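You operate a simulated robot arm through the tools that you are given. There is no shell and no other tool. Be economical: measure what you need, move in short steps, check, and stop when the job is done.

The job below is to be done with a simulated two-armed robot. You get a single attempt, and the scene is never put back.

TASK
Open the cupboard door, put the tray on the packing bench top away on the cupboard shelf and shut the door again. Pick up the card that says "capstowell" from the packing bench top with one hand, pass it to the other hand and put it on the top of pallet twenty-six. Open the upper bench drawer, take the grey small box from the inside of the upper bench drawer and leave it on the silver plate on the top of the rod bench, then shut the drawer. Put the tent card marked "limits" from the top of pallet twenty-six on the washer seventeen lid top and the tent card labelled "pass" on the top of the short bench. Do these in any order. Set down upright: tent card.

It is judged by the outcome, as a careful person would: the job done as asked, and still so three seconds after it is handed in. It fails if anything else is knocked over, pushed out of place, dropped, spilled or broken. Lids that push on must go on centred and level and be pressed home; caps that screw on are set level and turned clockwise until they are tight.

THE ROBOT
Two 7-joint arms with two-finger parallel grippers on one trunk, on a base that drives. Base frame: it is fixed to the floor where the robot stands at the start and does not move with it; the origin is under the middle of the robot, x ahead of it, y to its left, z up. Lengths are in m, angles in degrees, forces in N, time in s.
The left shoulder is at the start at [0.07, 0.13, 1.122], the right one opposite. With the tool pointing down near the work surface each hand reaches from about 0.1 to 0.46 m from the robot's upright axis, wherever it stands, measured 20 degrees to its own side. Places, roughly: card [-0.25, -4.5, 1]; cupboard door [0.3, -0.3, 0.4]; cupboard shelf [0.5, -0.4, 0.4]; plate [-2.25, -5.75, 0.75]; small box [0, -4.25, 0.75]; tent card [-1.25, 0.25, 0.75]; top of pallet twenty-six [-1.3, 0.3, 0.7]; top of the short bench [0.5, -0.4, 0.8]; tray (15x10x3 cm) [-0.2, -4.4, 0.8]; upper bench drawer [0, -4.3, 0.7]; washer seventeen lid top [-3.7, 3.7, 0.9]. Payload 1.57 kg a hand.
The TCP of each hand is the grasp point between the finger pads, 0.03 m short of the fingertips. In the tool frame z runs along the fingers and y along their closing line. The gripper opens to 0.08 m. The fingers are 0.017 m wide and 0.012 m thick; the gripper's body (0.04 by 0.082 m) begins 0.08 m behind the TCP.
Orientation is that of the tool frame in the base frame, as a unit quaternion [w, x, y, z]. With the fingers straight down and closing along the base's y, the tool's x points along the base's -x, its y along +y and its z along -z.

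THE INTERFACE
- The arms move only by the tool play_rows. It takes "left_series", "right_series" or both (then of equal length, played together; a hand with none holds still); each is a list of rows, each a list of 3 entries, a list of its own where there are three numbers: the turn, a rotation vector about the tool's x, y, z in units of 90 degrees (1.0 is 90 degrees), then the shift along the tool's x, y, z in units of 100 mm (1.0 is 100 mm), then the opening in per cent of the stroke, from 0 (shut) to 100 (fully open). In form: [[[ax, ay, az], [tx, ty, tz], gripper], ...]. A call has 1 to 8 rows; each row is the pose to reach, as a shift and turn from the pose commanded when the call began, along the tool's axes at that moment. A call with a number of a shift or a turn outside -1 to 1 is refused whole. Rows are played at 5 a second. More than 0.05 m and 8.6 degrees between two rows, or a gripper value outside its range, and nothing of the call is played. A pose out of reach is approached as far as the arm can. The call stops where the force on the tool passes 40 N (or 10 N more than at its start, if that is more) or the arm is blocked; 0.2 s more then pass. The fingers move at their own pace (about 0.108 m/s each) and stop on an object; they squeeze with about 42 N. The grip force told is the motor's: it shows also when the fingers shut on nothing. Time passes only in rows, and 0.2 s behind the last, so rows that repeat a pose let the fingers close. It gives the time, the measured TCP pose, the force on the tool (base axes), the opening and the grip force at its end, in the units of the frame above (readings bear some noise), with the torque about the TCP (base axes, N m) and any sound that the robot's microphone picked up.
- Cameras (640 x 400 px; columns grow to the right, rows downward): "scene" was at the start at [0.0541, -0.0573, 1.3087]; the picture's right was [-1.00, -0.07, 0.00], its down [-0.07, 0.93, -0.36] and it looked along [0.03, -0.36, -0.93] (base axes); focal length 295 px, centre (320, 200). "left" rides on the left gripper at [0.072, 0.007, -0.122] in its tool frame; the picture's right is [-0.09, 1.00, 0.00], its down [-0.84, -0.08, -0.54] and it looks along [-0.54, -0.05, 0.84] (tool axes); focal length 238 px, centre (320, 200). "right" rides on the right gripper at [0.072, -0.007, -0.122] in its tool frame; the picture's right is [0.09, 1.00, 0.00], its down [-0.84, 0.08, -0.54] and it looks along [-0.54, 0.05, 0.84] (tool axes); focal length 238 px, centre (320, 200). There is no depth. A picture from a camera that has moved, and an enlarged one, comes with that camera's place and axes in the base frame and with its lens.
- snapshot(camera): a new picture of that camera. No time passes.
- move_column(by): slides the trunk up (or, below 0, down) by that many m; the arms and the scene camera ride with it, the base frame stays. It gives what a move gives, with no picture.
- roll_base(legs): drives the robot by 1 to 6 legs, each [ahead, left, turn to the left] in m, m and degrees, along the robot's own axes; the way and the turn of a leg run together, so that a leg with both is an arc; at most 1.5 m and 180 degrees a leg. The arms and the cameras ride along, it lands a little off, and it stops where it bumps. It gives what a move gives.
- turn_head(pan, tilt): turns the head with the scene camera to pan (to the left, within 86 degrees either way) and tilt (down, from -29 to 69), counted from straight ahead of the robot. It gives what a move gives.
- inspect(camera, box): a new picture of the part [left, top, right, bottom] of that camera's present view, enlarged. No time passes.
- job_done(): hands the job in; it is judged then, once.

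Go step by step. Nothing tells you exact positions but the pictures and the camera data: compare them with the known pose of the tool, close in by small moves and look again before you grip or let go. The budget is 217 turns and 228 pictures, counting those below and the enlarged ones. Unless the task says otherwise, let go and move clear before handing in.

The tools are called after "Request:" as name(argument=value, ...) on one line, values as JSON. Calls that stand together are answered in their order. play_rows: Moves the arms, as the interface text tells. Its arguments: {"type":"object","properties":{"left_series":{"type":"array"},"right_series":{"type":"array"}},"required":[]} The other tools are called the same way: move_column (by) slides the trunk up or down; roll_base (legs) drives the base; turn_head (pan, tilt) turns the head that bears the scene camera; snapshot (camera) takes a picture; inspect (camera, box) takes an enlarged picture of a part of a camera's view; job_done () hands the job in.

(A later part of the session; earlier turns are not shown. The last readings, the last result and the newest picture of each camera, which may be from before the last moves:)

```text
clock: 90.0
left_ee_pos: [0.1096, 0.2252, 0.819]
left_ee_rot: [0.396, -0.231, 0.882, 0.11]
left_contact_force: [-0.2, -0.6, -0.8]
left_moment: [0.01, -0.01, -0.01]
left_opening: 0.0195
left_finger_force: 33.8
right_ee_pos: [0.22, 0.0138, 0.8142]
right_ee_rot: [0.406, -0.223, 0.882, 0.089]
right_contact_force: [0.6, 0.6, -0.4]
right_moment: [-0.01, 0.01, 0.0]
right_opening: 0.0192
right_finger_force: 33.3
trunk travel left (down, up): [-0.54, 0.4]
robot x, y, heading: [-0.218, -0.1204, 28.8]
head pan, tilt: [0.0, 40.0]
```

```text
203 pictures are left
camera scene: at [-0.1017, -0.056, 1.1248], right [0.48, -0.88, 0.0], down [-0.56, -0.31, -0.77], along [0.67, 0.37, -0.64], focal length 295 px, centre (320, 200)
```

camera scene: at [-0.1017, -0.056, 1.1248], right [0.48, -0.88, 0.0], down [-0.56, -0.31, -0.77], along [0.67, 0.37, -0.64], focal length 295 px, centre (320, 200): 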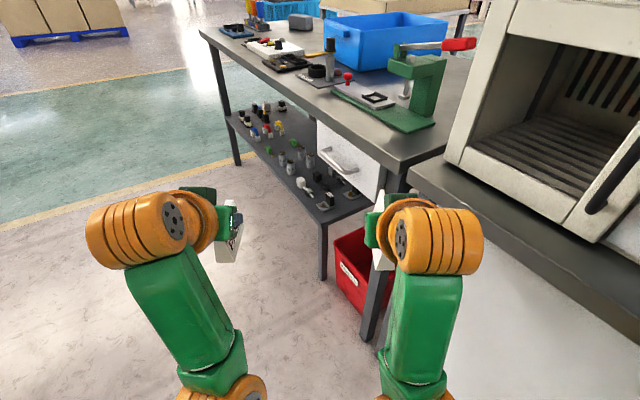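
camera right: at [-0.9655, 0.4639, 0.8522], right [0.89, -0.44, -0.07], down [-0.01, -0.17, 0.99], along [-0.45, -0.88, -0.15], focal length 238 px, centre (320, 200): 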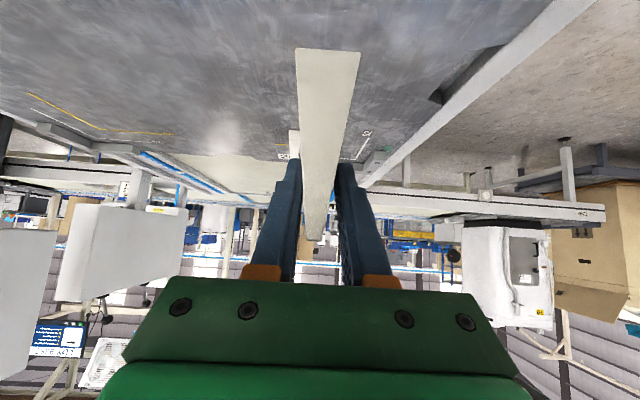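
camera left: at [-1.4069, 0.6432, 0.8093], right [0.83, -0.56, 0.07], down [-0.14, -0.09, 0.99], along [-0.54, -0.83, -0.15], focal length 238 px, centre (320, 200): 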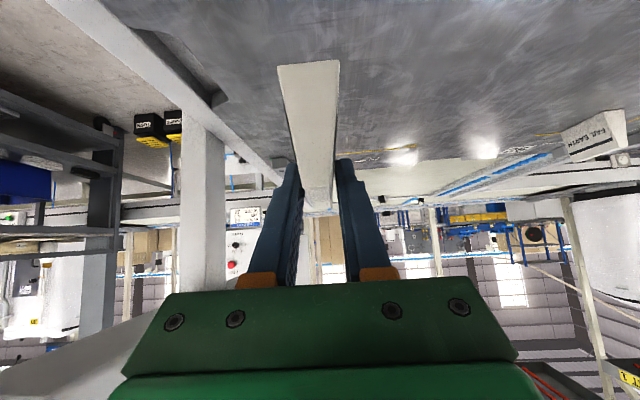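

I pan right to see the free strip in front of the blue drawers.

Request:
turn_head(pan=-75, tilt=30)

Request:
snapshot(camera="scene")

```text
clock: 91.5
left_ee_pos: [0.1083, 0.2284, 0.8174]
left_ee_rot: [0.396, -0.231, 0.881, 0.113]
left_contact_force: [0.8, -0.7, -1.1]
left_moment: [0.02, 0.01, -0.01]
left_opening: 0.0194
left_finger_force: 33.2
right_ee_pos: [0.2221, 0.0111, 0.8128]
right_ee_rot: [0.406, -0.222, 0.883, 0.083]
right_contact_force: [-0.1, -0.5, 0.2]
right_moment: [0.02, 0.0, 0.0]
right_opening: 0.0191
right_finger_force: 33.4
trunk travel left (down, up): [-0.54, 0.4]
robot x, y, heading: [-0.2171, -0.1191, 28.9]
head pan, tilt: [-75.0, 30.0]
```

```text
202 pictures are left
camera scene: at [-0.1134, -0.1621, 1.1401], right [-0.72, -0.69, 0.0], down [-0.35, 0.36, -0.87], along [0.6, -0.62, -0.5], focal length 295 px, centre (320, 200)
```

scene: 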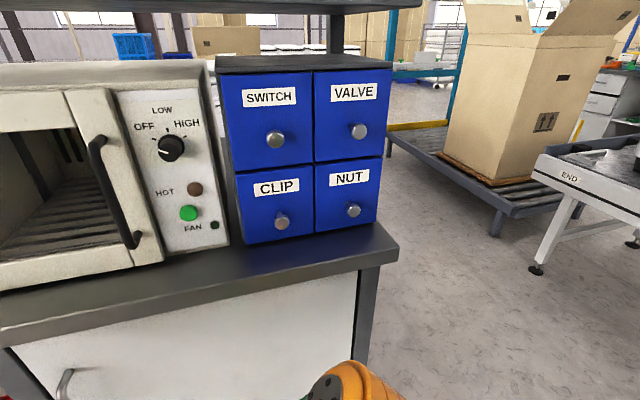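

The strip in front of the drawers is about 0.1 m deep, top z≈0.79. I raise the trunk a bit and draw the right hand back before driving round to the bench's right end.

Request:
move_column(by=0.15)

Request:
play_rows(right_series=[[[0, 0, 0], [0.28, 0, -0.32], 0], [[0, 0, 0], [0.56, -0.2, -0.65], 0], [[0, 0, 0], [0.85, -0.5, -0.98], 0]])

Request:
play_rows(right_series=[[[0, 0, 0], [0.25, -0.2, -0.2], 0], [[0, 0, 0], [0.5, -0.5, -0.4], 0]])

```text
clock: 93.2
left_ee_pos: [0.1089, 0.2276, 0.9685]
left_ee_rot: [0.397, -0.23, 0.881, 0.113]
left_contact_force: [0.1, -0.7, 0.0]
left_moment: [0.02, 0.04, 0.0]
left_opening: 0.0194
left_finger_force: 33.0
right_ee_pos: [0.2216, 0.01, 0.9625]
right_ee_rot: [0.406, -0.222, 0.883, 0.083]
right_contact_force: [0.0, 0.2, -0.3]
right_moment: [-0.03, 0.01, -0.03]
right_opening: 0.0193
right_finger_force: 33.3
trunk travel left (down, up): [-0.69, 0.25]
robot x, y, heading: [-0.219, -0.1216, 28.7]
head pan, tilt: [-75.0, 30.0]
```

```text
refused: row 3 steps farther than a row can; nothing moved
```

```text
clock: 93.9
left_ee_pos: [0.1081, 0.228, 0.9688]
left_ee_rot: [0.396, -0.231, 0.881, 0.114]
left_contact_force: [-0.2, -0.6, -0.2]
left_moment: [0.01, -0.03, 0.01]
left_opening: 0.0193
left_finger_force: 33.1
right_ee_pos: [0.2266, -0.0562, 0.9901]
right_ee_rot: [0.489, -0.204, 0.845, 0.075]
right_contact_force: [-0.3, 0.2, -1.1]
right_moment: [-0.03, -0.02, -0.02]
right_opening: 0.019
right_finger_force: 33.0
right hand out of reach, approached as far as the arm can: row 1, 2
trunk travel left (down, up): [-0.69, 0.25]
robot x, y, heading: [-0.2222, -0.1211, 28.6]
head pan, tilt: [-75.0, 30.0]
stopped in row 2 (right hand): the arm was blocked; the commanded pose is now the measured one
```

Request:
play_rows(right_series=[[[0, 0, 0], [0.33, -0.1, 0], 0], [[0, 0, 0], [0.66, -0.2, 0], 0], [[0, 0, 0], [1, -0.3, 0], 0]])

Request:
play_rows(right_series=[[[0, 0.08, 0], [0.33, -0.1, -0.1], 0], [[0, 0.1, 0], [0.66, -0.2, -0.2], 0], [[0, 0.1, 0], [0.8, -0.3, -0.4], 0]])

```text
clock: 94.6
left_ee_pos: [0.1079, 0.2294, 0.968]
left_ee_rot: [0.396, -0.231, 0.881, 0.115]
left_contact_force: [0.8, -0.7, -0.6]
left_moment: [-0.02, -0.03, -0.01]
left_opening: 0.0193
left_finger_force: 33.0
right_ee_pos: [0.2508, -0.0654, 0.9948]
right_ee_rot: [0.571, -0.187, 0.794, 0.093]
right_contact_force: [-1.1, -1.0, -0.2]
right_moment: [-0.02, -0.02, -0.02]
right_opening: 0.019
right_finger_force: 33.5
right hand out of reach, approached as far as the arm can: row 1, 2, 3
trunk travel left (down, up): [-0.69, 0.25]
robot x, y, heading: [-0.2213, -0.1232, 28.9]
head pan, tilt: [-75.0, 30.0]
stopped in row 3 (right hand): the arm was blocked; the commanded pose is now the measured one
```

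```text
clock: 95.4
left_ee_pos: [0.1078, 0.2295, 0.9679]
left_ee_rot: [0.396, -0.232, 0.881, 0.115]
left_contact_force: [0.1, 0.3, -1.8]
left_moment: [0.01, 0.02, -0.02]
left_opening: 0.0194
left_finger_force: 33.3
right_ee_pos: [0.2536, -0.0982, 0.929]
right_ee_rot: [0.507, -0.194, 0.836, 0.079]
right_contact_force: [-0.6, -0.8, -1.0]
right_moment: [0.0, -0.03, -0.01]
right_opening: 0.0192
right_finger_force: 33.0
right hand out of reach, approached as far as the arm can: row 1, 2, 3
trunk travel left (down, up): [-0.69, 0.25]
robot x, y, heading: [-0.2207, -0.1224, 28.7]
head pan, tilt: [-75.0, 30.0]
```

Request:
play_rows(right_series=[[[0, 0.04, 0], [0.3, -0.05, 0.15], 0], [[0, 0.08, 0], [0.6, -0.1, 0.3], 0], [[0, 0.12, 0], [0.9, -0.2, 0.4], 0]])

Request:
play_rows(right_series=[[[0, 0, 0], [0.28, 0, -0.32], 0], [[0, 0, 0], [0.56, 0, -0.65], 0], [[0, 0, 0], [0.8, 0, -0.9], 0]])

```text
clock: 96.2
left_ee_pos: [0.0965, 0.233, 0.9706]
left_ee_rot: [0.401, -0.234, 0.878, 0.113]
left_contact_force: [-0.6, 0.1, -0.5]
left_moment: [-0.01, 0.0, 0.01]
left_opening: 0.0192
left_finger_force: 33.2
right_ee_pos: [0.2459, -0.1173, 0.8388]
right_ee_rot: [0.429, -0.203, 0.878, 0.061]
right_contact_force: [-18.3, 13.5, 25.2]
right_moment: [0.37, -1.01, 0.97]
right_opening: 0.0251
right_finger_force: 36.2
trunk travel left (down, up): [-0.69, 0.25]
robot x, y, heading: [-0.2216, -0.1203, 29.3]
head pan, tilt: [-75.0, 30.0]
```

```text
clock: 97.0
left_ee_pos: [0.107, 0.2277, 0.9691]
left_ee_rot: [0.397, -0.231, 0.881, 0.115]
left_contact_force: [0.1, -0.3, -0.6]
left_moment: [0.01, 0.0, 0.0]
left_opening: 0.0191
left_finger_force: 33.3
right_ee_pos: [0.1835, -0.1644, 0.7807]
right_ee_rot: [0.426, -0.2, 0.88, 0.061]
right_contact_force: [0.1, 0.4, -1.0]
right_moment: [-0.04, 0.0, 0.02]
right_opening: 0.0234
right_finger_force: 36.4
right hand out of reach, approached as far as the arm can: row 1, 2, 3
trunk travel left (down, up): [-0.69, 0.25]
robot x, y, heading: [-0.2237, -0.1177, 28.7]
head pan, tilt: [-75.0, 30.0]
```

The LIMITS card seems to have touched the bench edge; I check it.

Request:
snapshot(camera="right")

Request:
turn_head(pan=-40, tilt=55)

Request:
snapshot(camera="scene")

```text
201 pictures are left
camera right: at [0.0582, -0.2255, 0.8038], right [-0.45, 0.88, -0.13], down [0.04, 0.17, 0.98], along [0.89, 0.44, -0.12], focal length 238 px, centre (320, 200)
```

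right: 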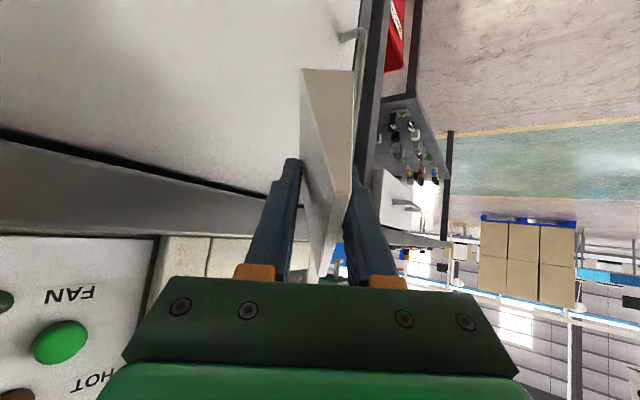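

```text
clock: 98.0
left_ee_pos: [0.1079, 0.2284, 0.9677]
left_ee_rot: [0.396, -0.232, 0.881, 0.115]
left_contact_force: [0.2, 0.7, 0.2]
left_moment: [-0.02, -0.03, 0.0]
left_opening: 0.0192
left_finger_force: 33.1
right_ee_pos: [0.185, -0.1636, 0.7826]
right_ee_rot: [0.426, -0.2, 0.881, 0.061]
right_contact_force: [0.3, 0.9, -0.4]
right_moment: [-0.01, 0.0, -0.01]
right_opening: 0.0233
right_finger_force: 35.3
trunk travel left (down, up): [-0.69, 0.25]
robot x, y, heading: [-0.2168, -0.1208, 28.9]
head pan, tilt: [-40.0, 55.0]
```

```text
200 pictures are left
camera scene: at [-0.1055, -0.1111, 1.2541], right [-0.19, -0.98, 0.0], down [-0.8, 0.16, -0.57], along [0.56, -0.11, -0.82], focal length 295 px, centre (320, 200)
```

scene: 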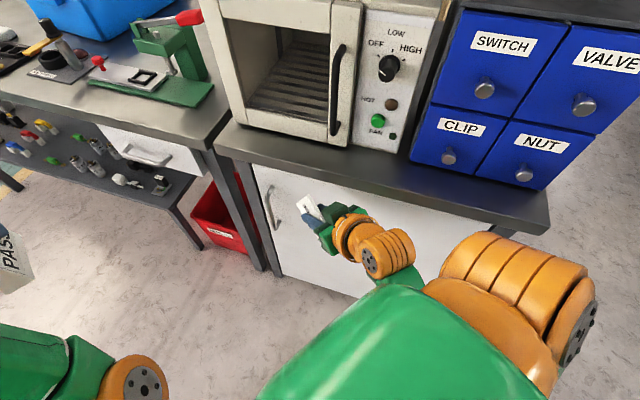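

The card slipped a little in the right hand but is held; I'll fix that later. Now I drive round to the right end of the bench, keeping away from its edge.

Request:
roll_base(legs=[[-0.15, 0, 0], [0, 0, 16.1], [-0.52, -0.14, 0], [0.11, -0.47, 0]])

Request:
turn_head(pan=10, tilt=45)

Request:
snapshot(camera="scene")

Request:
snapshot(camera="left")

```text
clock: 105.5
left_ee_pos: [-0.0017, -0.4743, 0.9688]
left_ee_rot: [0.374, -0.365, 0.835, 0.174]
left_contact_force: [-0.1, -0.4, 0.2]
left_moment: [-0.06, 0.01, 0.01]
left_opening: 0.0191
left_finger_force: 33.1
right_ee_pos: [0.1904, -0.824, 0.7819]
right_ee_rot: [0.411, -0.334, 0.839, 0.126]
right_contact_force: [-0.2, -0.6, -0.1]
right_moment: [0.01, -0.02, 0.01]
right_opening: 0.0229
right_finger_force: 35.3
trunk travel left (down, up): [-0.69, 0.25]
robot x, y, heading: [-0.2085, -0.9042, 46.6]
head pan, tilt: [-40.0, 55.0]
```

```text
clock: 106.7
left_ee_pos: [-0.0029, -0.475, 0.9681]
left_ee_rot: [0.374, -0.364, 0.835, 0.174]
left_contact_force: [-0.6, -0.3, -1.4]
left_moment: [0.03, 0.0, -0.03]
left_opening: 0.019
left_finger_force: 33.5
right_ee_pos: [0.19, -0.8239, 0.7829]
right_ee_rot: [0.411, -0.333, 0.839, 0.126]
right_contact_force: [-0.2, 0.7, 0.1]
right_moment: [-0.02, 0.0, -0.04]
right_opening: 0.0231
right_finger_force: 35.5
trunk travel left (down, up): [-0.69, 0.25]
robot x, y, heading: [-0.207, -0.9064, 46.3]
head pan, tilt: [10.0, 45.0]
```

```text
199 pictures are left
camera scene: at [-0.1288, -0.8032, 1.2675], right [0.83, -0.55, 0.0], down [-0.39, -0.59, -0.71], along [0.39, 0.59, -0.71], focal length 295 px, centre (320, 200)
```

scene: 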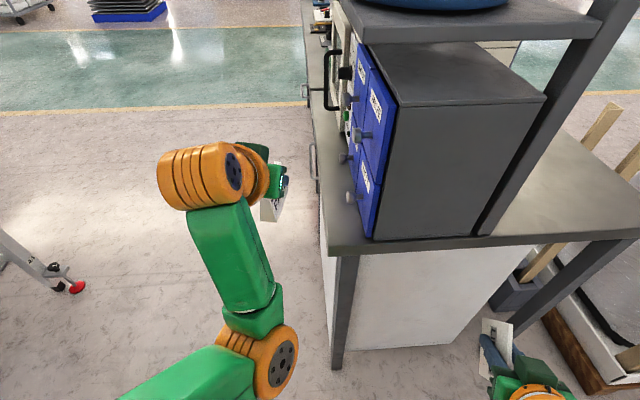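

```text
198 pictures are left
camera left: at [-0.0995, -0.5723, 0.9935], right [-0.69, 0.71, 0.09], down [0.17, 0.04, 0.98], along [0.7, 0.7, -0.15], focal length 238 px, centre (320, 200)
```

left: 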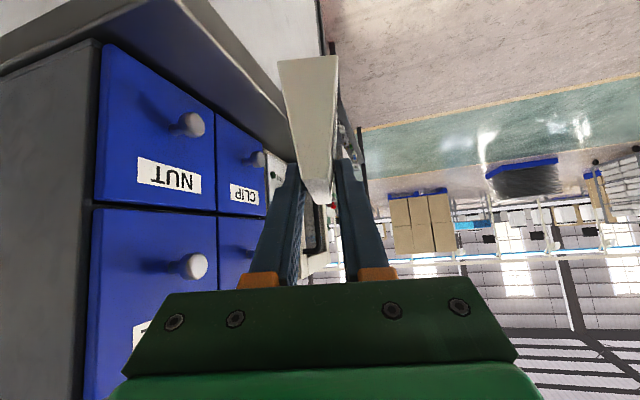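

I'm at the right end. Card needs to go about 0.13 m toward the drawers; I slide the base right and look again.

Request:
roll_base(legs=[[0, -0.11, 0]])

Request:
snapshot(camera="scene")

Request:
snapshot(camera="left")

```text
clock: 107.8
left_ee_pos: [0.0762, -0.5485, 0.9679]
left_ee_rot: [0.374, -0.364, 0.835, 0.174]
left_contact_force: [0.6, 0.1, -0.9]
left_moment: [0.03, 0.01, 0.01]
left_opening: 0.0189
left_finger_force: 33.4
right_ee_pos: [0.2685, -0.8981, 0.7817]
right_ee_rot: [0.411, -0.334, 0.839, 0.126]
right_contact_force: [0.2, 0.4, -0.2]
right_moment: [-0.02, -0.01, -0.01]
right_opening: 0.0229
right_finger_force: 35.1
trunk travel left (down, up): [-0.69, 0.25]
robot x, y, heading: [-0.1287, -0.9829, 46.5]
head pan, tilt: [10.0, 45.0]
```

```text
197 pictures are left
camera scene: at [-0.0507, -0.8769, 1.2675], right [0.84, -0.55, 0.0], down [-0.39, -0.59, -0.71], along [0.39, 0.59, -0.71], focal length 295 px, centre (320, 200)
```

scene: 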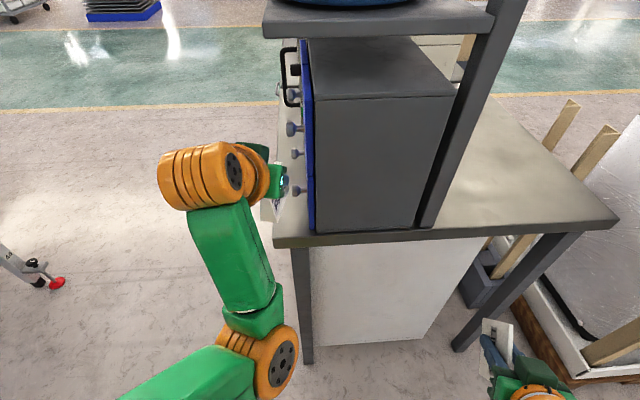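

```text
196 pictures are left
camera left: at [-0.0213, -0.6462, 0.9933], right [-0.69, 0.71, 0.09], down [0.17, 0.04, 0.98], along [0.7, 0.7, -0.15], focal length 238 px, centre (320, 200)
```

left: 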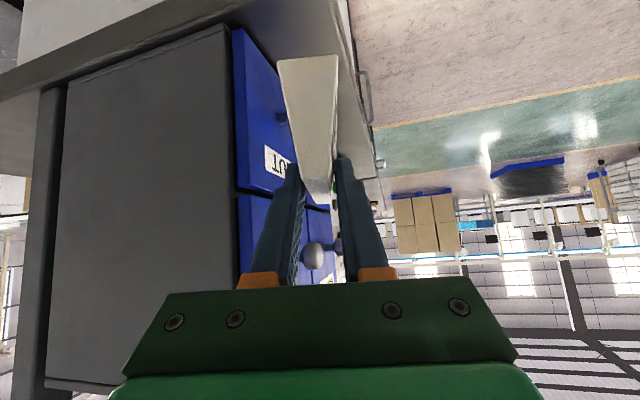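

I turn the card parallel to the bench edge by turning the base, then slide right so it is over the strip.

Request:
roll_base(legs=[[0, 0, 13.5], [0, -0.12, 0]])

Request:
snapshot(camera="scene")

Request:
snapshot(camera="left")

```text
clock: 109.9
left_ee_pos: [0.0695, -0.5688, 0.9685]
left_ee_rot: [0.35, -0.463, 0.785, 0.218]
left_contact_force: [-0.3, 0.2, 0.1]
left_moment: [-0.02, -0.01, -0.02]
left_opening: 0.019
left_finger_force: 32.8
right_ee_pos: [0.3389, -0.8622, 0.7825]
right_ee_rot: [0.393, -0.432, 0.793, 0.175]
right_contact_force: [-0.3, 1.6, -0.8]
right_moment: [0.0, 0.0, 0.0]
right_opening: 0.0229
right_finger_force: 34.9
trunk travel left (down, up): [-0.69, 0.25]
robot x, y, heading: [-0.0273, -1.0376, 60.7]
head pan, tilt: [10.0, 45.0]
```

```text
195 pictures are left
camera scene: at [0.0239, -0.9191, 1.2675], right [0.94, -0.33, 0.0], down [-0.24, -0.67, -0.71], along [0.24, 0.67, -0.71], focal length 295 px, centre (320, 200)
```

scene: 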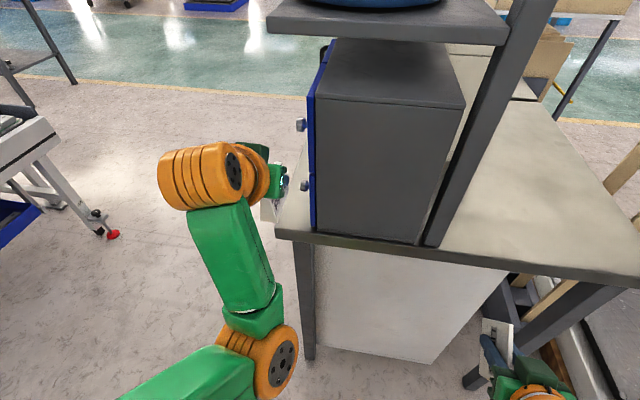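

```text
194 pictures are left
camera left: at [-0.0022, -0.6882, 0.9933], right [-0.85, 0.53, 0.09], down [0.15, 0.08, 0.98], along [0.51, 0.85, -0.15], focal length 238 px, centre (320, 200)
```

left: 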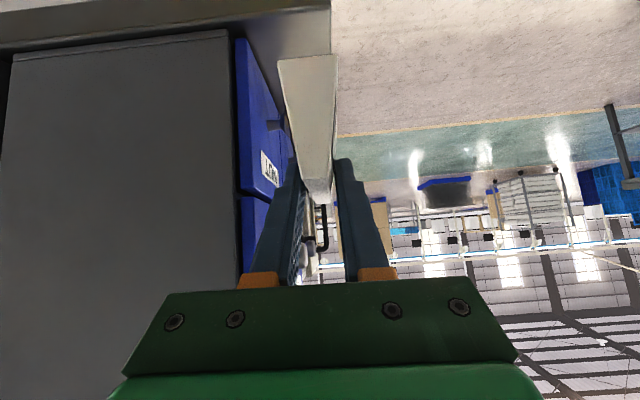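

The card is near the strip. I go down to a height between the knobs, then forward over the strip.

Request:
play_rows(left_series=[[[0, 0, 0], [0.24, -0.06, 0.2], 0], [[0, 0, 0], [0.47, -0.12, 0.41], 0], [[0, 0, 0], [0.23, -0.12, 0.68], 0], [[0, 0, 0], [0.0, -0.12, 0.95], 0], [[0, 0, 0], [-0.22, -0.12, 1], 0]])

Request:
snapshot(camera="left")

Request:
snapshot(camera="scene")

```text
clock: 111.2
left_ee_pos: [0.1167, -0.5042, 0.9213]
left_ee_rot: [0.349, -0.46, 0.787, 0.217]
left_contact_force: [-9.4, -11.5, 1.3]
left_moment: [0.72, -0.59, -0.7]
left_opening: 0.0185
left_finger_force: 33.1
right_ee_pos: [0.3369, -0.867, 0.7841]
right_ee_rot: [0.395, -0.432, 0.792, 0.176]
right_contact_force: [-0.2, 0.3, -0.9]
right_moment: [0.0, -0.01, 0.0]
right_opening: 0.0229
right_finger_force: 35.5
trunk travel left (down, up): [-0.69, 0.25]
robot x, y, heading: [-0.03, -1.0395, 60.7]
head pan, tilt: [10.0, 45.0]
stopped in row 5 (left hand): the force on the tool passed its limit at 102 N (the readings are from after the stop); the commanded pose is now the measured one
```

```text
193 pictures are left
camera left: at [0.0447, -0.6222, 0.9462], right [-0.84, 0.53, 0.09], down [0.16, 0.08, 0.98], along [0.52, 0.84, -0.15], focal length 238 px, centre (320, 200)
```

left: 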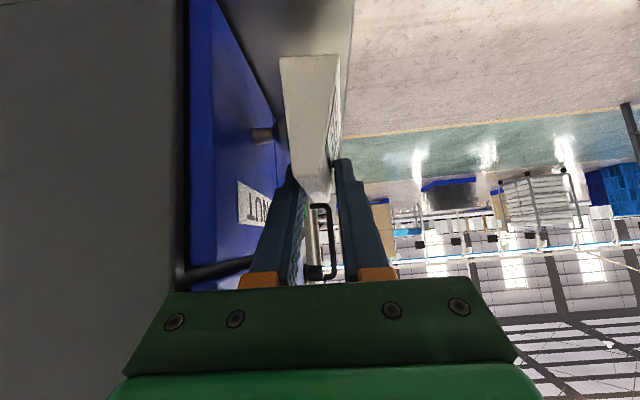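

```text
192 pictures are left
camera scene: at [0.0197, -0.9264, 1.2684], right [0.94, -0.33, 0.0], down [-0.23, -0.66, -0.71], along [0.24, 0.67, -0.7], focal length 295 px, centre (320, 200)
```

scene: 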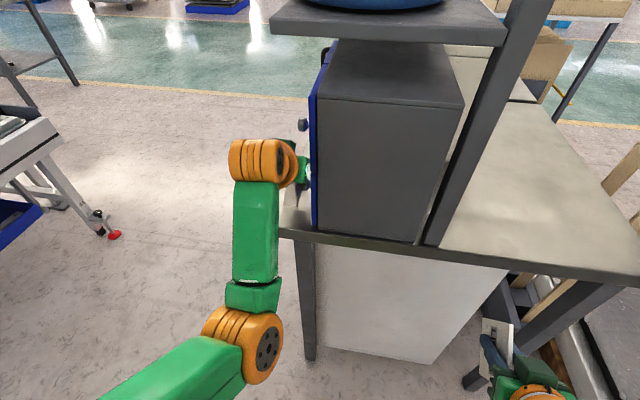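

The gripper body touched the upper knob (VALVE); nothing moved visibly. I back off a little, go lower and come in again so the body passes below it.

Request:
play_rows(left_series=[[[0, 0, 0], [0.2, 0.03, -0.23], 0], [[0, 0, 0], [0.43, 0.03, -0.03], 0], [[0, 0, 0], [0.65, 0.03, 0.17], 0], [[0, 0, 0], [0.55, 0.03, 0.29], 0], [[0, 0, 0], [0.44, 0.03, 0.42], 0]])

Request:
snapshot(camera="left")

```text
clock: 112.4
left_ee_pos: [0.1121, -0.5061, 0.8635]
left_ee_rot: [0.352, -0.458, 0.786, 0.219]
left_contact_force: [-9.4, -19.5, 26.6]
left_moment: [0.38, -0.13, -0.21]
left_opening: 0.0228
left_finger_force: 35.2
right_ee_pos: [0.3357, -0.8723, 0.7866]
right_ee_rot: [0.398, -0.429, 0.791, 0.18]
right_contact_force: [-0.5, 0.0, -0.2]
right_moment: [0.0, 0.0, -0.01]
right_opening: 0.0228
right_finger_force: 34.8
trunk travel left (down, up): [-0.69, 0.25]
robot x, y, heading: [-0.0286, -1.0396, 60.5]
head pan, tilt: [10.0, 45.0]
```

```text
191 pictures are left
camera left: at [0.0416, -0.6246, 0.8881], right [-0.84, 0.53, 0.09], down [0.15, 0.07, 0.99], along [0.52, 0.84, -0.14], focal length 238 px, centre (320, 200)
```

left: 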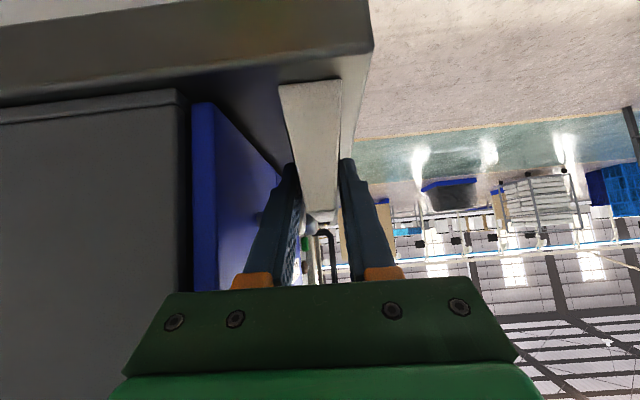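

The card is down on the bench top (top z≈0.815). I relax the pressing slightly and open a little.

Request:
play_rows(left_series=[[[0, 0, 0], [-0.02, 0, -0.04], 26], [[0, 0, 0], [-0.02, 0, -0.04], 35], [[0, 0, 0], [-0.02, 0, -0.04], 48], [[0, 0, 0], [-0.02, 0, -0.04], 48]])

Request:
snapshot(camera="left")

Request:
snapshot(camera="scene")

```text
clock: 113.4
left_ee_pos: [0.1135, -0.4971, 0.8545]
left_ee_rot: [0.344, -0.461, 0.79, 0.212]
left_contact_force: [-13.8, -17.3, -32.1]
left_moment: [0.64, 0.35, -0.45]
left_opening: 0.0356
left_finger_force: 0.0
right_ee_pos: [0.337, -0.8609, 0.7819]
right_ee_rot: [0.393, -0.434, 0.792, 0.175]
right_contact_force: [-0.3, 0.3, 0.2]
right_moment: [-0.01, 0.0, 0.0]
right_opening: 0.0228
right_finger_force: 35.6
trunk travel left (down, up): [-0.69, 0.25]
robot x, y, heading: [-0.0253, -1.0358, 60.3]
head pan, tilt: [10.0, 45.0]
```

```text
190 pictures are left
camera left: at [0.0417, -0.6141, 0.8832], right [-0.84, 0.53, 0.09], down [0.16, 0.1, 0.98], along [0.52, 0.84, -0.17], focal length 238 px, centre (320, 200)
```

left: 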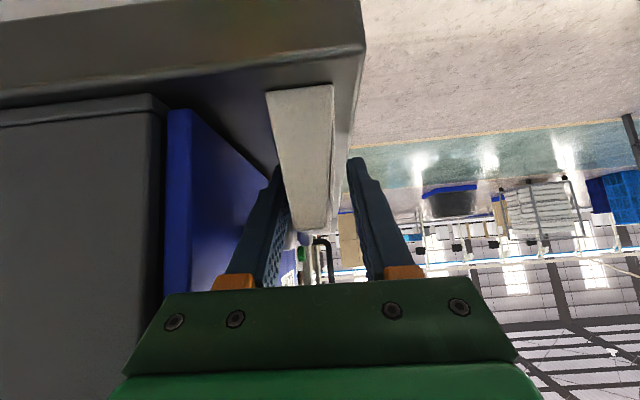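

```text
189 pictures are left
camera scene: at [0.0211, -0.9179, 1.2669], right [0.94, -0.33, 0.0], down [-0.23, -0.67, -0.71], along [0.24, 0.67, -0.71], focal length 295 px, centre (320, 200)
```

scene: 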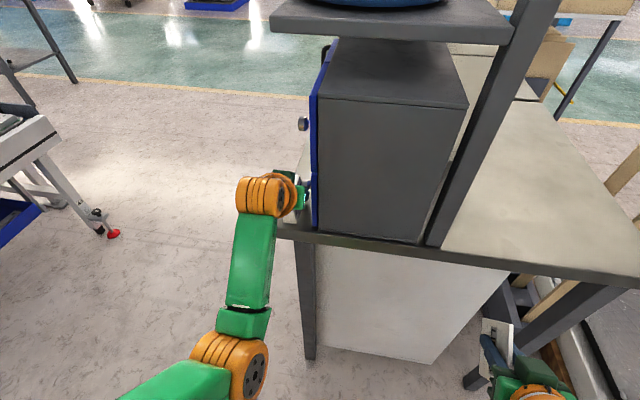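

The card stands free between the fingers, with the gripper body seemingly pressed by the upper knob. I open slightly more while easing the hand down and straight back.

Request:
play_rows(left_series=[[[0, 0, 0], [0.03, 0, 0.0], 58], [[0, 0, 0], [0.06, 0, 0.0], 58]])

Request:
inspect(camera="left", box=[200, 50, 420, 280])

```text
clock: 114.0
left_ee_pos: [0.1126, -0.4986, 0.8559]
left_ee_rot: [0.35, -0.46, 0.787, 0.215]
left_contact_force: [-9.3, -1.4, -12.0]
left_moment: [0.16, 0.17, -0.14]
left_opening: 0.0405
left_finger_force: 0.0
right_ee_pos: [0.3381, -0.8611, 0.7833]
right_ee_rot: [0.392, -0.434, 0.792, 0.174]
right_contact_force: [0.0, 0.2, -0.4]
right_moment: [-0.01, 0.0, -0.03]
right_opening: 0.023
right_finger_force: 35.2
trunk travel left (down, up): [-0.69, 0.25]
robot x, y, heading: [-0.0252, -1.0348, 60.6]
head pan, tilt: [10.0, 45.0]
```

```text
1.74 times, centred on (310, 165) of left
camera zoom: at [0.0414, -0.6163, 0.8822], right [-0.84, 0.53, 0.09], down [0.16, 0.09, 0.98], along [0.52, 0.84, -0.15], focal length 414 px, centre (337, 261)
```

zoom: 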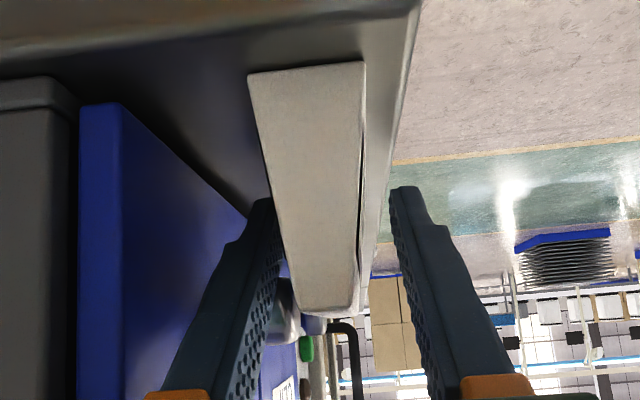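

Request:
play_rows(left_series=[[[0, 0, 0], [0.13, 0, -0.15], 50], [[0, 0, 0], [0.26, 0, -0.3], 50], [[0, 0, 0], [0.46, 0, -0.53], 50], [[0, 0, 0], [0.7, 0, -0.8], 50]])

Request:
snapshot(camera="left")

```text
clock: 115.0
left_ee_pos: [0.0583, -0.5901, 0.8565]
left_ee_rot: [0.345, -0.458, 0.788, 0.225]
left_contact_force: [-0.8, 0.1, -0.4]
left_moment: [0.0, 0.02, 0.05]
left_opening: 0.0399
left_finger_force: 0.0
right_ee_pos: [0.3382, -0.8627, 0.7821]
right_ee_rot: [0.393, -0.433, 0.792, 0.176]
right_contact_force: [0.7, -0.4, -0.9]
right_moment: [0.0, -0.03, 0.02]
right_opening: 0.0231
right_finger_force: 34.7
trunk travel left (down, up): [-0.69, 0.25]
robot x, y, heading: [-0.0274, -1.0401, 60.6]
head pan, tilt: [10.0, 45.0]
```

```text
187 pictures are left
camera left: at [-0.0124, -0.711, 0.8827], right [-0.84, 0.53, 0.11], down [0.17, 0.07, 0.98], along [0.51, 0.85, -0.15], focal length 238 px, centre (320, 200)
```

left: 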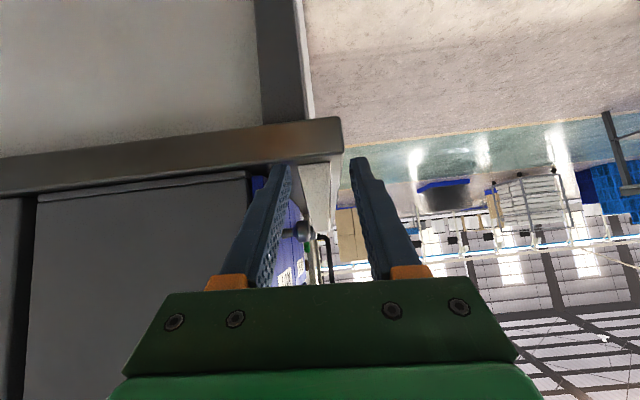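

The card seems to stand. I move off and check it from the front.

Request:
roll_base(legs=[[-0.1, 0, 0], [0, 0.5, 0]])

Request:
turn_head(pan=-25, tilt=40)

Request:
snapshot(camera="scene")

Request:
snapshot(camera="right")

```text
clock: 118.7
left_ee_pos: [-0.4299, -0.4335, 0.8546]
left_ee_rot: [0.342, -0.46, 0.788, 0.225]
left_contact_force: [-0.1, 0.5, -0.7]
left_moment: [0.01, 0.02, -0.02]
left_opening: 0.0399
left_finger_force: 0.1
right_ee_pos: [-0.1491, -0.7018, 0.7813]
right_ee_rot: [0.392, -0.434, 0.792, 0.177]
right_contact_force: [-0.7, -0.5, 0.2]
right_moment: [0.02, 0.01, 0.02]
right_opening: 0.0226
right_finger_force: 35.1
trunk travel left (down, up): [-0.69, 0.25]
robot x, y, heading: [-0.5138, -0.8793, 61.0]
head pan, tilt: [10.0, 45.0]
```

```text
clock: 119.7
left_ee_pos: [-0.4313, -0.4318, 0.8537]
left_ee_rot: [0.341, -0.459, 0.788, 0.226]
left_contact_force: [-0.3, 0.6, 0.6]
left_moment: [0.0, -0.01, 0.01]
left_opening: 0.0401
left_finger_force: 0.1
right_ee_pos: [-0.1487, -0.7035, 0.7817]
right_ee_rot: [0.393, -0.434, 0.792, 0.176]
right_contact_force: [0.1, -0.1, -0.2]
right_moment: [-0.01, 0.03, 0.03]
right_opening: 0.0228
right_finger_force: 34.9
trunk travel left (down, up): [-0.69, 0.25]
robot x, y, heading: [-0.5167, -0.8828, 60.8]
head pan, tilt: [-25.0, 40.0]
```

```text
186 pictures are left
camera scene: at [-0.4214, -0.7879, 1.2748], right [0.59, -0.81, 0.0], down [-0.52, -0.38, -0.77], along [0.62, 0.45, -0.64], focal length 295 px, centre (320, 200)
```

scene: 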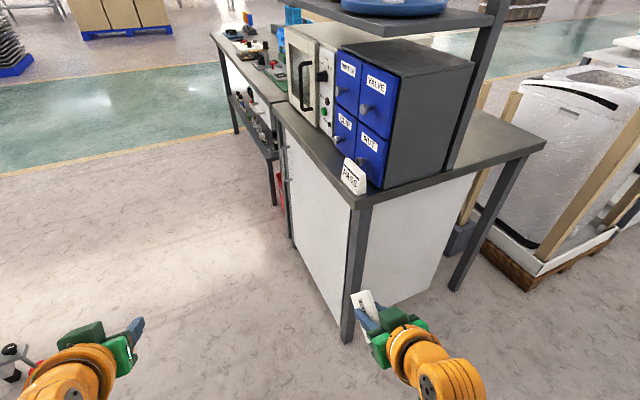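

```text
185 pictures are left
camera right: at [-0.2229, -0.8217, 0.8041], right [-0.85, 0.51, -0.13], down [-0.05, 0.17, 0.98], along [0.52, 0.84, -0.12], focal length 238 px, centre (320, 200)
```

right: 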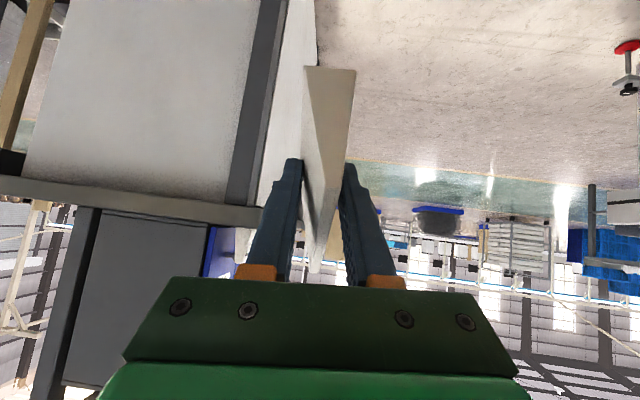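

PASS stands upright on the bench. I inspect how LIMITS sits in the right hand.

Request:
inspect(camera="scene", box=[320, 260, 480, 400])

Request:
inspect(camera="scene", box=[320, 50, 480, 220])

```text
2.86 times, centred on (400, 330) of scene
camera zoom: at [-0.4214, -0.7879, 1.2748], right [0.59, -0.81, 0.0], down [-0.52, -0.38, -0.77], along [0.62, 0.45, -0.64], focal length 844 px, centre (91, -171)
```

zoom: 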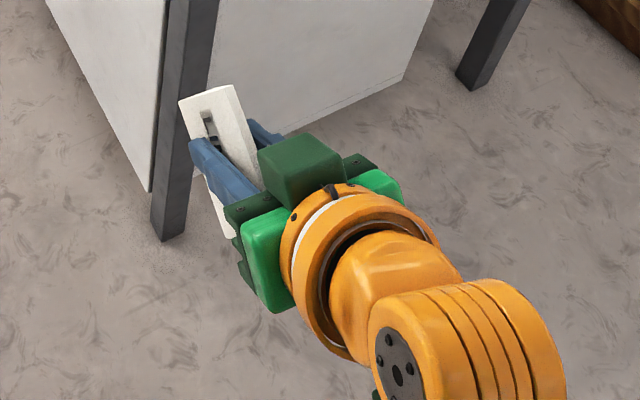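

```text
2.35 times, centred on (400, 135) of scene
camera zoom: at [-0.4214, -0.7879, 1.2748], right [0.59, -0.81, 0.0], down [-0.52, -0.38, -0.77], along [0.62, 0.45, -0.64], focal length 695 px, centre (132, 353)
```

zoom: 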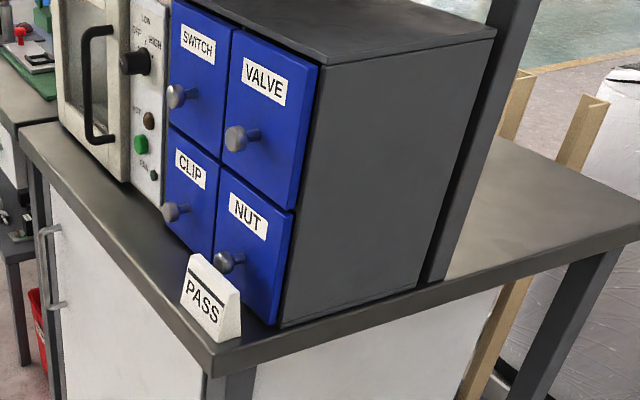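

PASS stands well. Now I drive to washer seventeen with LIMITS, through the lane past the pallet's end, looking ahead on the way.

Request:
roll_base(legs=[[0, 0.2, 0], [1.5, 0, 0], [0.12, 0, 0], [0, 0, 89.5], [1.3, 0, 0]])

Request:
turn_head(pan=0, tilt=15)

Request:
snapshot(camera="scene")

```text
clock: 138.9
left_ee_pos: [-1.4192, 1.3838, 0.8537]
left_ee_rot: [-0.087, 0.878, -0.246, -0.4]
left_contact_force: [-0.9, -0.8, -1.1]
left_moment: [-0.02, 0.0, -0.02]
left_opening: 0.04
left_finger_force: 0.1
right_ee_pos: [-1.1405, 1.657, 0.7831]
right_ee_rot: [-0.158, 0.863, -0.267, -0.399]
right_contact_force: [0.0, -0.7, 0.1]
right_moment: [0.02, -0.01, 0.0]
right_opening: 0.0222
right_finger_force: 34.9
trunk travel left (down, up): [-0.69, 0.25]
robot x, y, heading: [-0.9754, 1.2874, 148.7]
head pan, tilt: [-25.0, 40.0]
```

```text
clock: 139.8
left_ee_pos: [-1.4198, 1.3851, 0.8529]
left_ee_rot: [-0.087, 0.878, -0.246, -0.4]
left_contact_force: [-0.4, 0.0, -0.8]
left_moment: [0.01, 0.0, 0.02]
left_opening: 0.0401
left_finger_force: 0.1
right_ee_pos: [-1.1412, 1.6576, 0.7831]
right_ee_rot: [-0.159, 0.863, -0.267, -0.399]
right_contact_force: [-0.4, 0.2, -0.1]
right_moment: [-0.05, -0.04, -0.02]
right_opening: 0.0221
right_finger_force: 34.1
trunk travel left (down, up): [-0.69, 0.25]
robot x, y, heading: [-0.9729, 1.2864, 148.9]
head pan, tilt: [0.0, 15.0]
```

```text
182 pictures are left
camera scene: at [-1.0981, 1.3591, 1.3143], right [0.52, 0.86, 0.0], down [0.22, -0.13, -0.97], along [-0.83, 0.5, -0.26], focal length 295 px, centre (320, 200)
```

scene: 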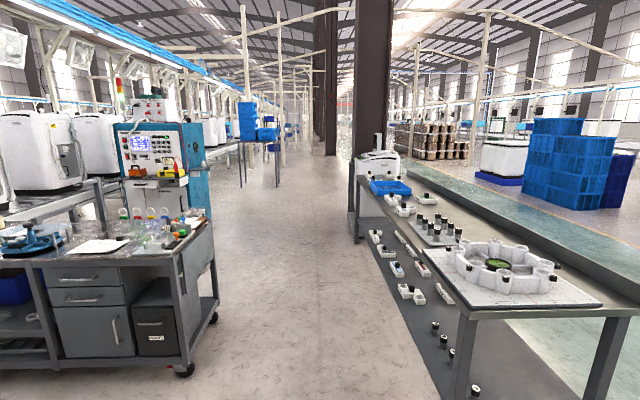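

Request:
inspect(camera="scene", box=[330, 120, 450, 260])

```text
2.86 times, centred on (390, 190) of scene
camera zoom: at [-1.0981, 1.3591, 1.3143], right [0.52, 0.86, 0.0], down [0.22, -0.13, -0.97], along [-0.83, 0.5, -0.26], focal length 844 px, centre (120, 229)
```

zoom: 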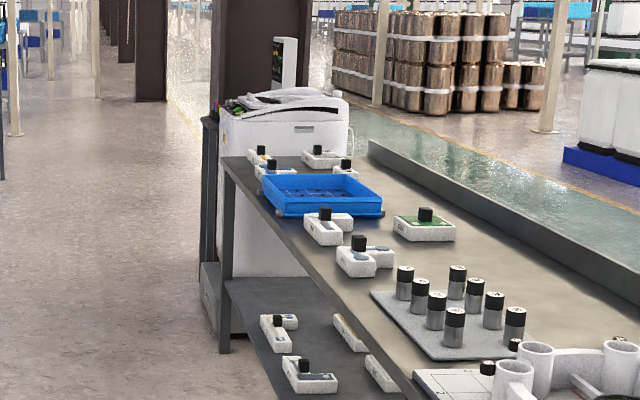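

The washer is at the far end of the right-hand table. I drive down the aisle toward it.

Request:
roll_base(legs=[[1.4, 0, 1], [1.3, 0, 0]])

Request:
turn_head(pan=-35, tilt=25)

Request:
snapshot(camera="scene")

```text
clock: 153.0
left_ee_pos: [-3.7715, 2.7381, 0.8527]
left_ee_rot: [-0.085, 0.88, -0.241, -0.401]
left_contact_force: [0.0, -0.4, -0.9]
left_moment: [0.02, -0.03, 0.02]
left_opening: 0.0399
left_finger_force: 0.1
right_ee_pos: [-3.4967, 3.0162, 0.7826]
right_ee_rot: [-0.156, 0.864, -0.261, -0.4]
right_contact_force: [0.4, 0.4, -1.4]
right_moment: [0.0, -0.02, -0.04]
right_opening: 0.0218
right_finger_force: 34.4
trunk travel left (down, up): [-0.69, 0.25]
robot x, y, heading: [-3.3224, 2.6454, 149.6]
head pan, tilt: [0.0, 15.0]
```

```text
clock: 154.0
left_ee_pos: [-3.7724, 2.738, 0.8542]
left_ee_rot: [-0.084, 0.88, -0.241, -0.401]
left_contact_force: [0.2, 0.1, 1.0]
left_moment: [-0.04, -0.01, -0.01]
left_opening: 0.04
left_finger_force: 0.1
right_ee_pos: [-3.4963, 3.0155, 0.7829]
right_ee_rot: [-0.157, 0.864, -0.262, -0.4]
right_contact_force: [0.0, 1.0, -0.8]
right_moment: [0.01, 0.0, 0.0]
right_opening: 0.0215
right_finger_force: 34.9
trunk travel left (down, up): [-0.69, 0.25]
robot x, y, heading: [-3.3265, 2.6434, 150.0]
head pan, tilt: [-35.0, 25.0]
```

```text
180 pictures are left
camera scene: at [-3.408, 2.7542, 1.2981], right [0.91, 0.42, 0.0], down [0.18, -0.38, -0.91], along [-0.38, 0.82, -0.42], focal length 295 px, centre (320, 200)
```

scene: 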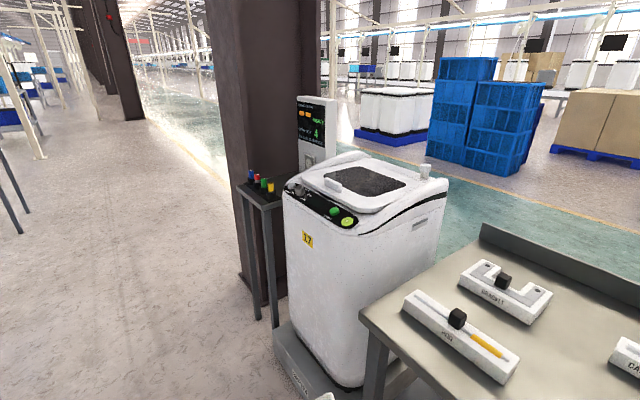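

Washer 17 with its lid is ahead right. I fold the left hand back and raise the right hand with LIMITS before turning to face it.

Request:
play_rows(left_series=[[[0, 0.09, 0], [0.2, 0.1, -0.1], 50], [[0, 0.18, 0], [0.4, 0.2, -0.2], 50], [[0, 0.27, 0], [0.6, 0.3, -0.3], 50], [[0, 0.36, 0], [0.8, 0.4, -0.4], 50], [[0, 0.45, 0], [1, 0.5, -0.5], 50], [[0, 0.54, 0], [1, 0.5, -0.6], 50]], right_series=[[[0, 0, 0], [-0.16, 0.12, 0], 0], [[0, 0, 0], [-0.33, 0.25, 0], 0], [[0, 0, 0], [-0.5, 0.37, 0], 0], [[0, 0, 0], [-0.66, 0.5, 0], 0], [[0, 0, 0], [-0.83, 0.62, 0], 0], [[0, 0, 0], [-1, 0.75, 0], 0]])

Request:
play_rows(left_series=[[[0, 0, 0], [0.25, 0.1, 0], 50], [[0, 0, 0], [0.5, 0.2, 0], 50], [[0, 0, 0], [0.7, 0.3, 0], 50], [[0, 0, 0], [0.8, 0.4, 0], 50]], right_series=[[[0, 0, 0], [-0.25, 0.2, 0], 0], [[0, 0, 0], [-0.5, 0.4, 0], 0], [[0, 0, 0], [-0.75, 0.6, 0], 0], [[0, 0, 0], [-1, 0.75, 0], 0]])

```text
clock: 154.8
left_ee_pos: [-3.7645, 2.634, 0.8194]
left_ee_rot: [0.051, 0.94, -0.243, -0.235]
left_contact_force: [-0.5, -0.2, 0.6]
left_moment: [-0.03, 0.03, -0.01]
left_opening: 0.04
left_finger_force: 0.0
left hand out of reach, approached as far as the arm can: row 3, 4
right_ee_pos: [-3.5419, 3.0059, 0.8121]
right_ee_rot: [-0.165, 0.868, -0.253, -0.395]
right_contact_force: [-0.6, 0.0, -0.9]
right_moment: [-0.04, -0.02, 0.03]
right_opening: 0.0217
right_finger_force: 34.9
right hand out of reach, approached as far as the arm can: row 1, 2, 3
trunk travel left (down, up): [-0.69, 0.25]
robot x, y, heading: [-3.3277, 2.6489, 149.8]
head pan, tilt: [-35.0, 25.0]
stopped in row 4 (left hand): the arm was blocked; the commanded pose is now the measured one
```

```text
clock: 155.7
left_ee_pos: [-3.7256, 2.5784, 0.7932]
left_ee_rot: [0.047, 0.94, -0.244, -0.234]
left_contact_force: [-0.2, 0.2, 0.5]
left_moment: [-0.02, 0.0, -0.03]
left_opening: 0.04
left_finger_force: 0.1
left hand out of reach, approached as far as the arm can: row 3, 4
right_ee_pos: [-3.5993, 3.0135, 0.8578]
right_ee_rot: [-0.241, 0.87, -0.227, -0.365]
right_contact_force: [-0.1, 0.0, 0.1]
right_moment: [-0.02, -0.02, -0.01]
right_opening: 0.0218
right_finger_force: 34.4
trunk travel left (down, up): [-0.69, 0.25]
robot x, y, heading: [-3.3244, 2.6486, 149.7]
head pan, tilt: [-35.0, 25.0]
stopped in row 4 (right hand): the arm was blocked; the commanded pose is now the measured one
```

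Request:
move_column(by=0.15)

Request:
play_rows(left_series=[[[0, 0.09, 0], [0.3, 0, 0.35], 50], [[0, 0.18, 0], [0.6, 0, 0.7], 50], [[0, 0.22, 0], [0.9, 0, 1], 50]], right_series=[[[0, 0, 0], [-0.15, 0.1, 0.3], 0], [[0, 0, 0], [-0.3, 0.2, 0.6], 0], [[0, 0, 0], [-0.45, 0.3, 0.9], 0]])

Request:
snapshot(camera="right")

```text
clock: 157.5
left_ee_pos: [-3.7255, 2.5794, 0.9436]
left_ee_rot: [0.048, 0.941, -0.242, -0.232]
left_contact_force: [-0.1, 0.2, -1.1]
left_moment: [0.03, 0.05, 0.02]
left_opening: 0.0399
left_finger_force: 0.1
right_ee_pos: [-3.5981, 3.0131, 1.0068]
right_ee_rot: [-0.239, 0.871, -0.226, -0.365]
right_contact_force: [-0.4, -0.1, -0.3]
right_moment: [0.01, -0.04, -0.02]
right_opening: 0.0215
right_finger_force: 34.2
trunk travel left (down, up): [-0.84, 0.1]
robot x, y, heading: [-3.3277, 2.6491, 149.4]
head pan, tilt: [-35.0, 25.0]
```

```text
clock: 158.3
left_ee_pos: [-3.7021, 2.5373, 0.8177]
left_ee_rot: [0.09, 0.966, -0.231, -0.068]
left_contact_force: [-1.2, 0.1, 0.0]
left_moment: [-0.02, -0.01, -0.06]
left_opening: 0.04
left_finger_force: 0.0
right_ee_pos: [-3.6939, 3.0496, 0.9777]
right_ee_rot: [-0.238, 0.871, -0.227, -0.366]
right_contact_force: [-0.7, 0.0, -0.1]
right_moment: [-0.03, 0.02, -0.01]
right_opening: 0.0216
right_finger_force: 34.8
trunk travel left (down, up): [-0.84, 0.1]
robot x, y, heading: [-3.3278, 2.6478, 149.5]
head pan, tilt: [-35.0, 25.0]
```

```text
179 pictures are left
camera right: at [-3.5802, 2.9682, 1.0032], right [-0.51, -0.8, -0.32], down [-0.28, -0.19, 0.94], along [-0.81, 0.57, -0.13], focal length 238 px, centre (320, 200)
```

right: 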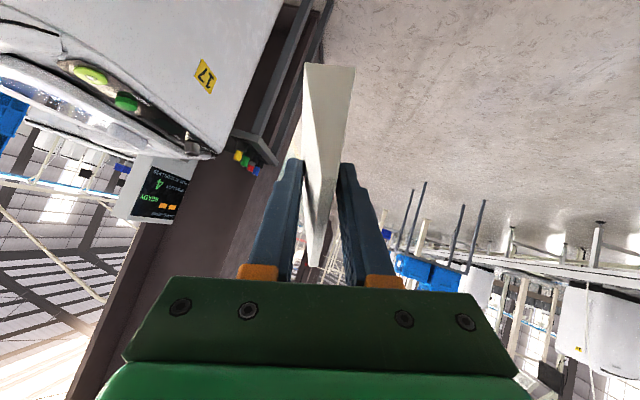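

The right hand got rolled by its joint limits; I correct the roll and retract the left hand further.

Request:
play_rows(left_series=[[[0, 0.04, 0], [0.3, 0, 0.1], 50], [[0, 0.07, 0], [0.6, 0, 0.2], 50], [[0, 0.07, 0], [0.9, 0, 0.3], 50]], right_series=[[[-0.07, 0.0, 0.04], [0, 0, 0.15], 0], [[-0.15, 0.006, 0.082], [0, 0, 0.3], 0], [[-0.15, 0.006, 0.082], [0, 0, 0.3], 0]])

Request:
turn_head(pan=-30, tilt=40)

Request:
snapshot(camera="scene")

```text
clock: 159.1
left_ee_pos: [-3.6268, 2.4912, 0.7803]
left_ee_rot: [0.101, 0.969, -0.226, -0.016]
left_contact_force: [0.4, 0.0, -0.6]
left_moment: [-0.01, 0.04, 0.01]
left_opening: 0.0398
left_finger_force: 0.0
right_ee_pos: [-3.7072, 3.0689, 0.9605]
right_ee_rot: [-0.11, 0.878, -0.239, -0.399]
right_contact_force: [-0.7, 0.3, -0.3]
right_moment: [0.02, 0.0, -0.01]
right_opening: 0.0217
right_finger_force: 34.2
trunk travel left (down, up): [-0.84, 0.1]
robot x, y, heading: [-3.3242, 2.6448, 149.6]
head pan, tilt: [-35.0, 25.0]
```

```text
clock: 159.8
left_ee_pos: [-3.6283, 2.4927, 0.7796]
left_ee_rot: [0.101, 0.969, -0.226, -0.015]
left_contact_force: [1.0, 1.1, -0.3]
left_moment: [-0.01, 0.03, 0.01]
left_opening: 0.0398
left_finger_force: 0.0
right_ee_pos: [-3.7077, 3.0683, 0.9593]
right_ee_rot: [-0.111, 0.878, -0.24, -0.399]
right_contact_force: [-0.7, -0.3, -0.6]
right_moment: [0.02, -0.02, 0.01]
right_opening: 0.0216
right_finger_force: 34.9
trunk travel left (down, up): [-0.84, 0.1]
robot x, y, heading: [-3.3273, 2.647, 149.8]
head pan, tilt: [-30.0, 40.0]
```

```text
178 pictures are left
camera scene: at [-3.4116, 2.7445, 1.4248], right [0.87, 0.5, 0.0], down [0.32, -0.56, -0.77], along [-0.38, 0.67, -0.64], focal length 295 px, centre (320, 200)
```

scene: 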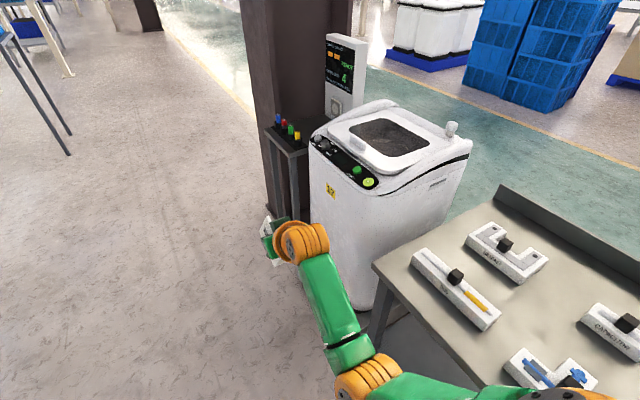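

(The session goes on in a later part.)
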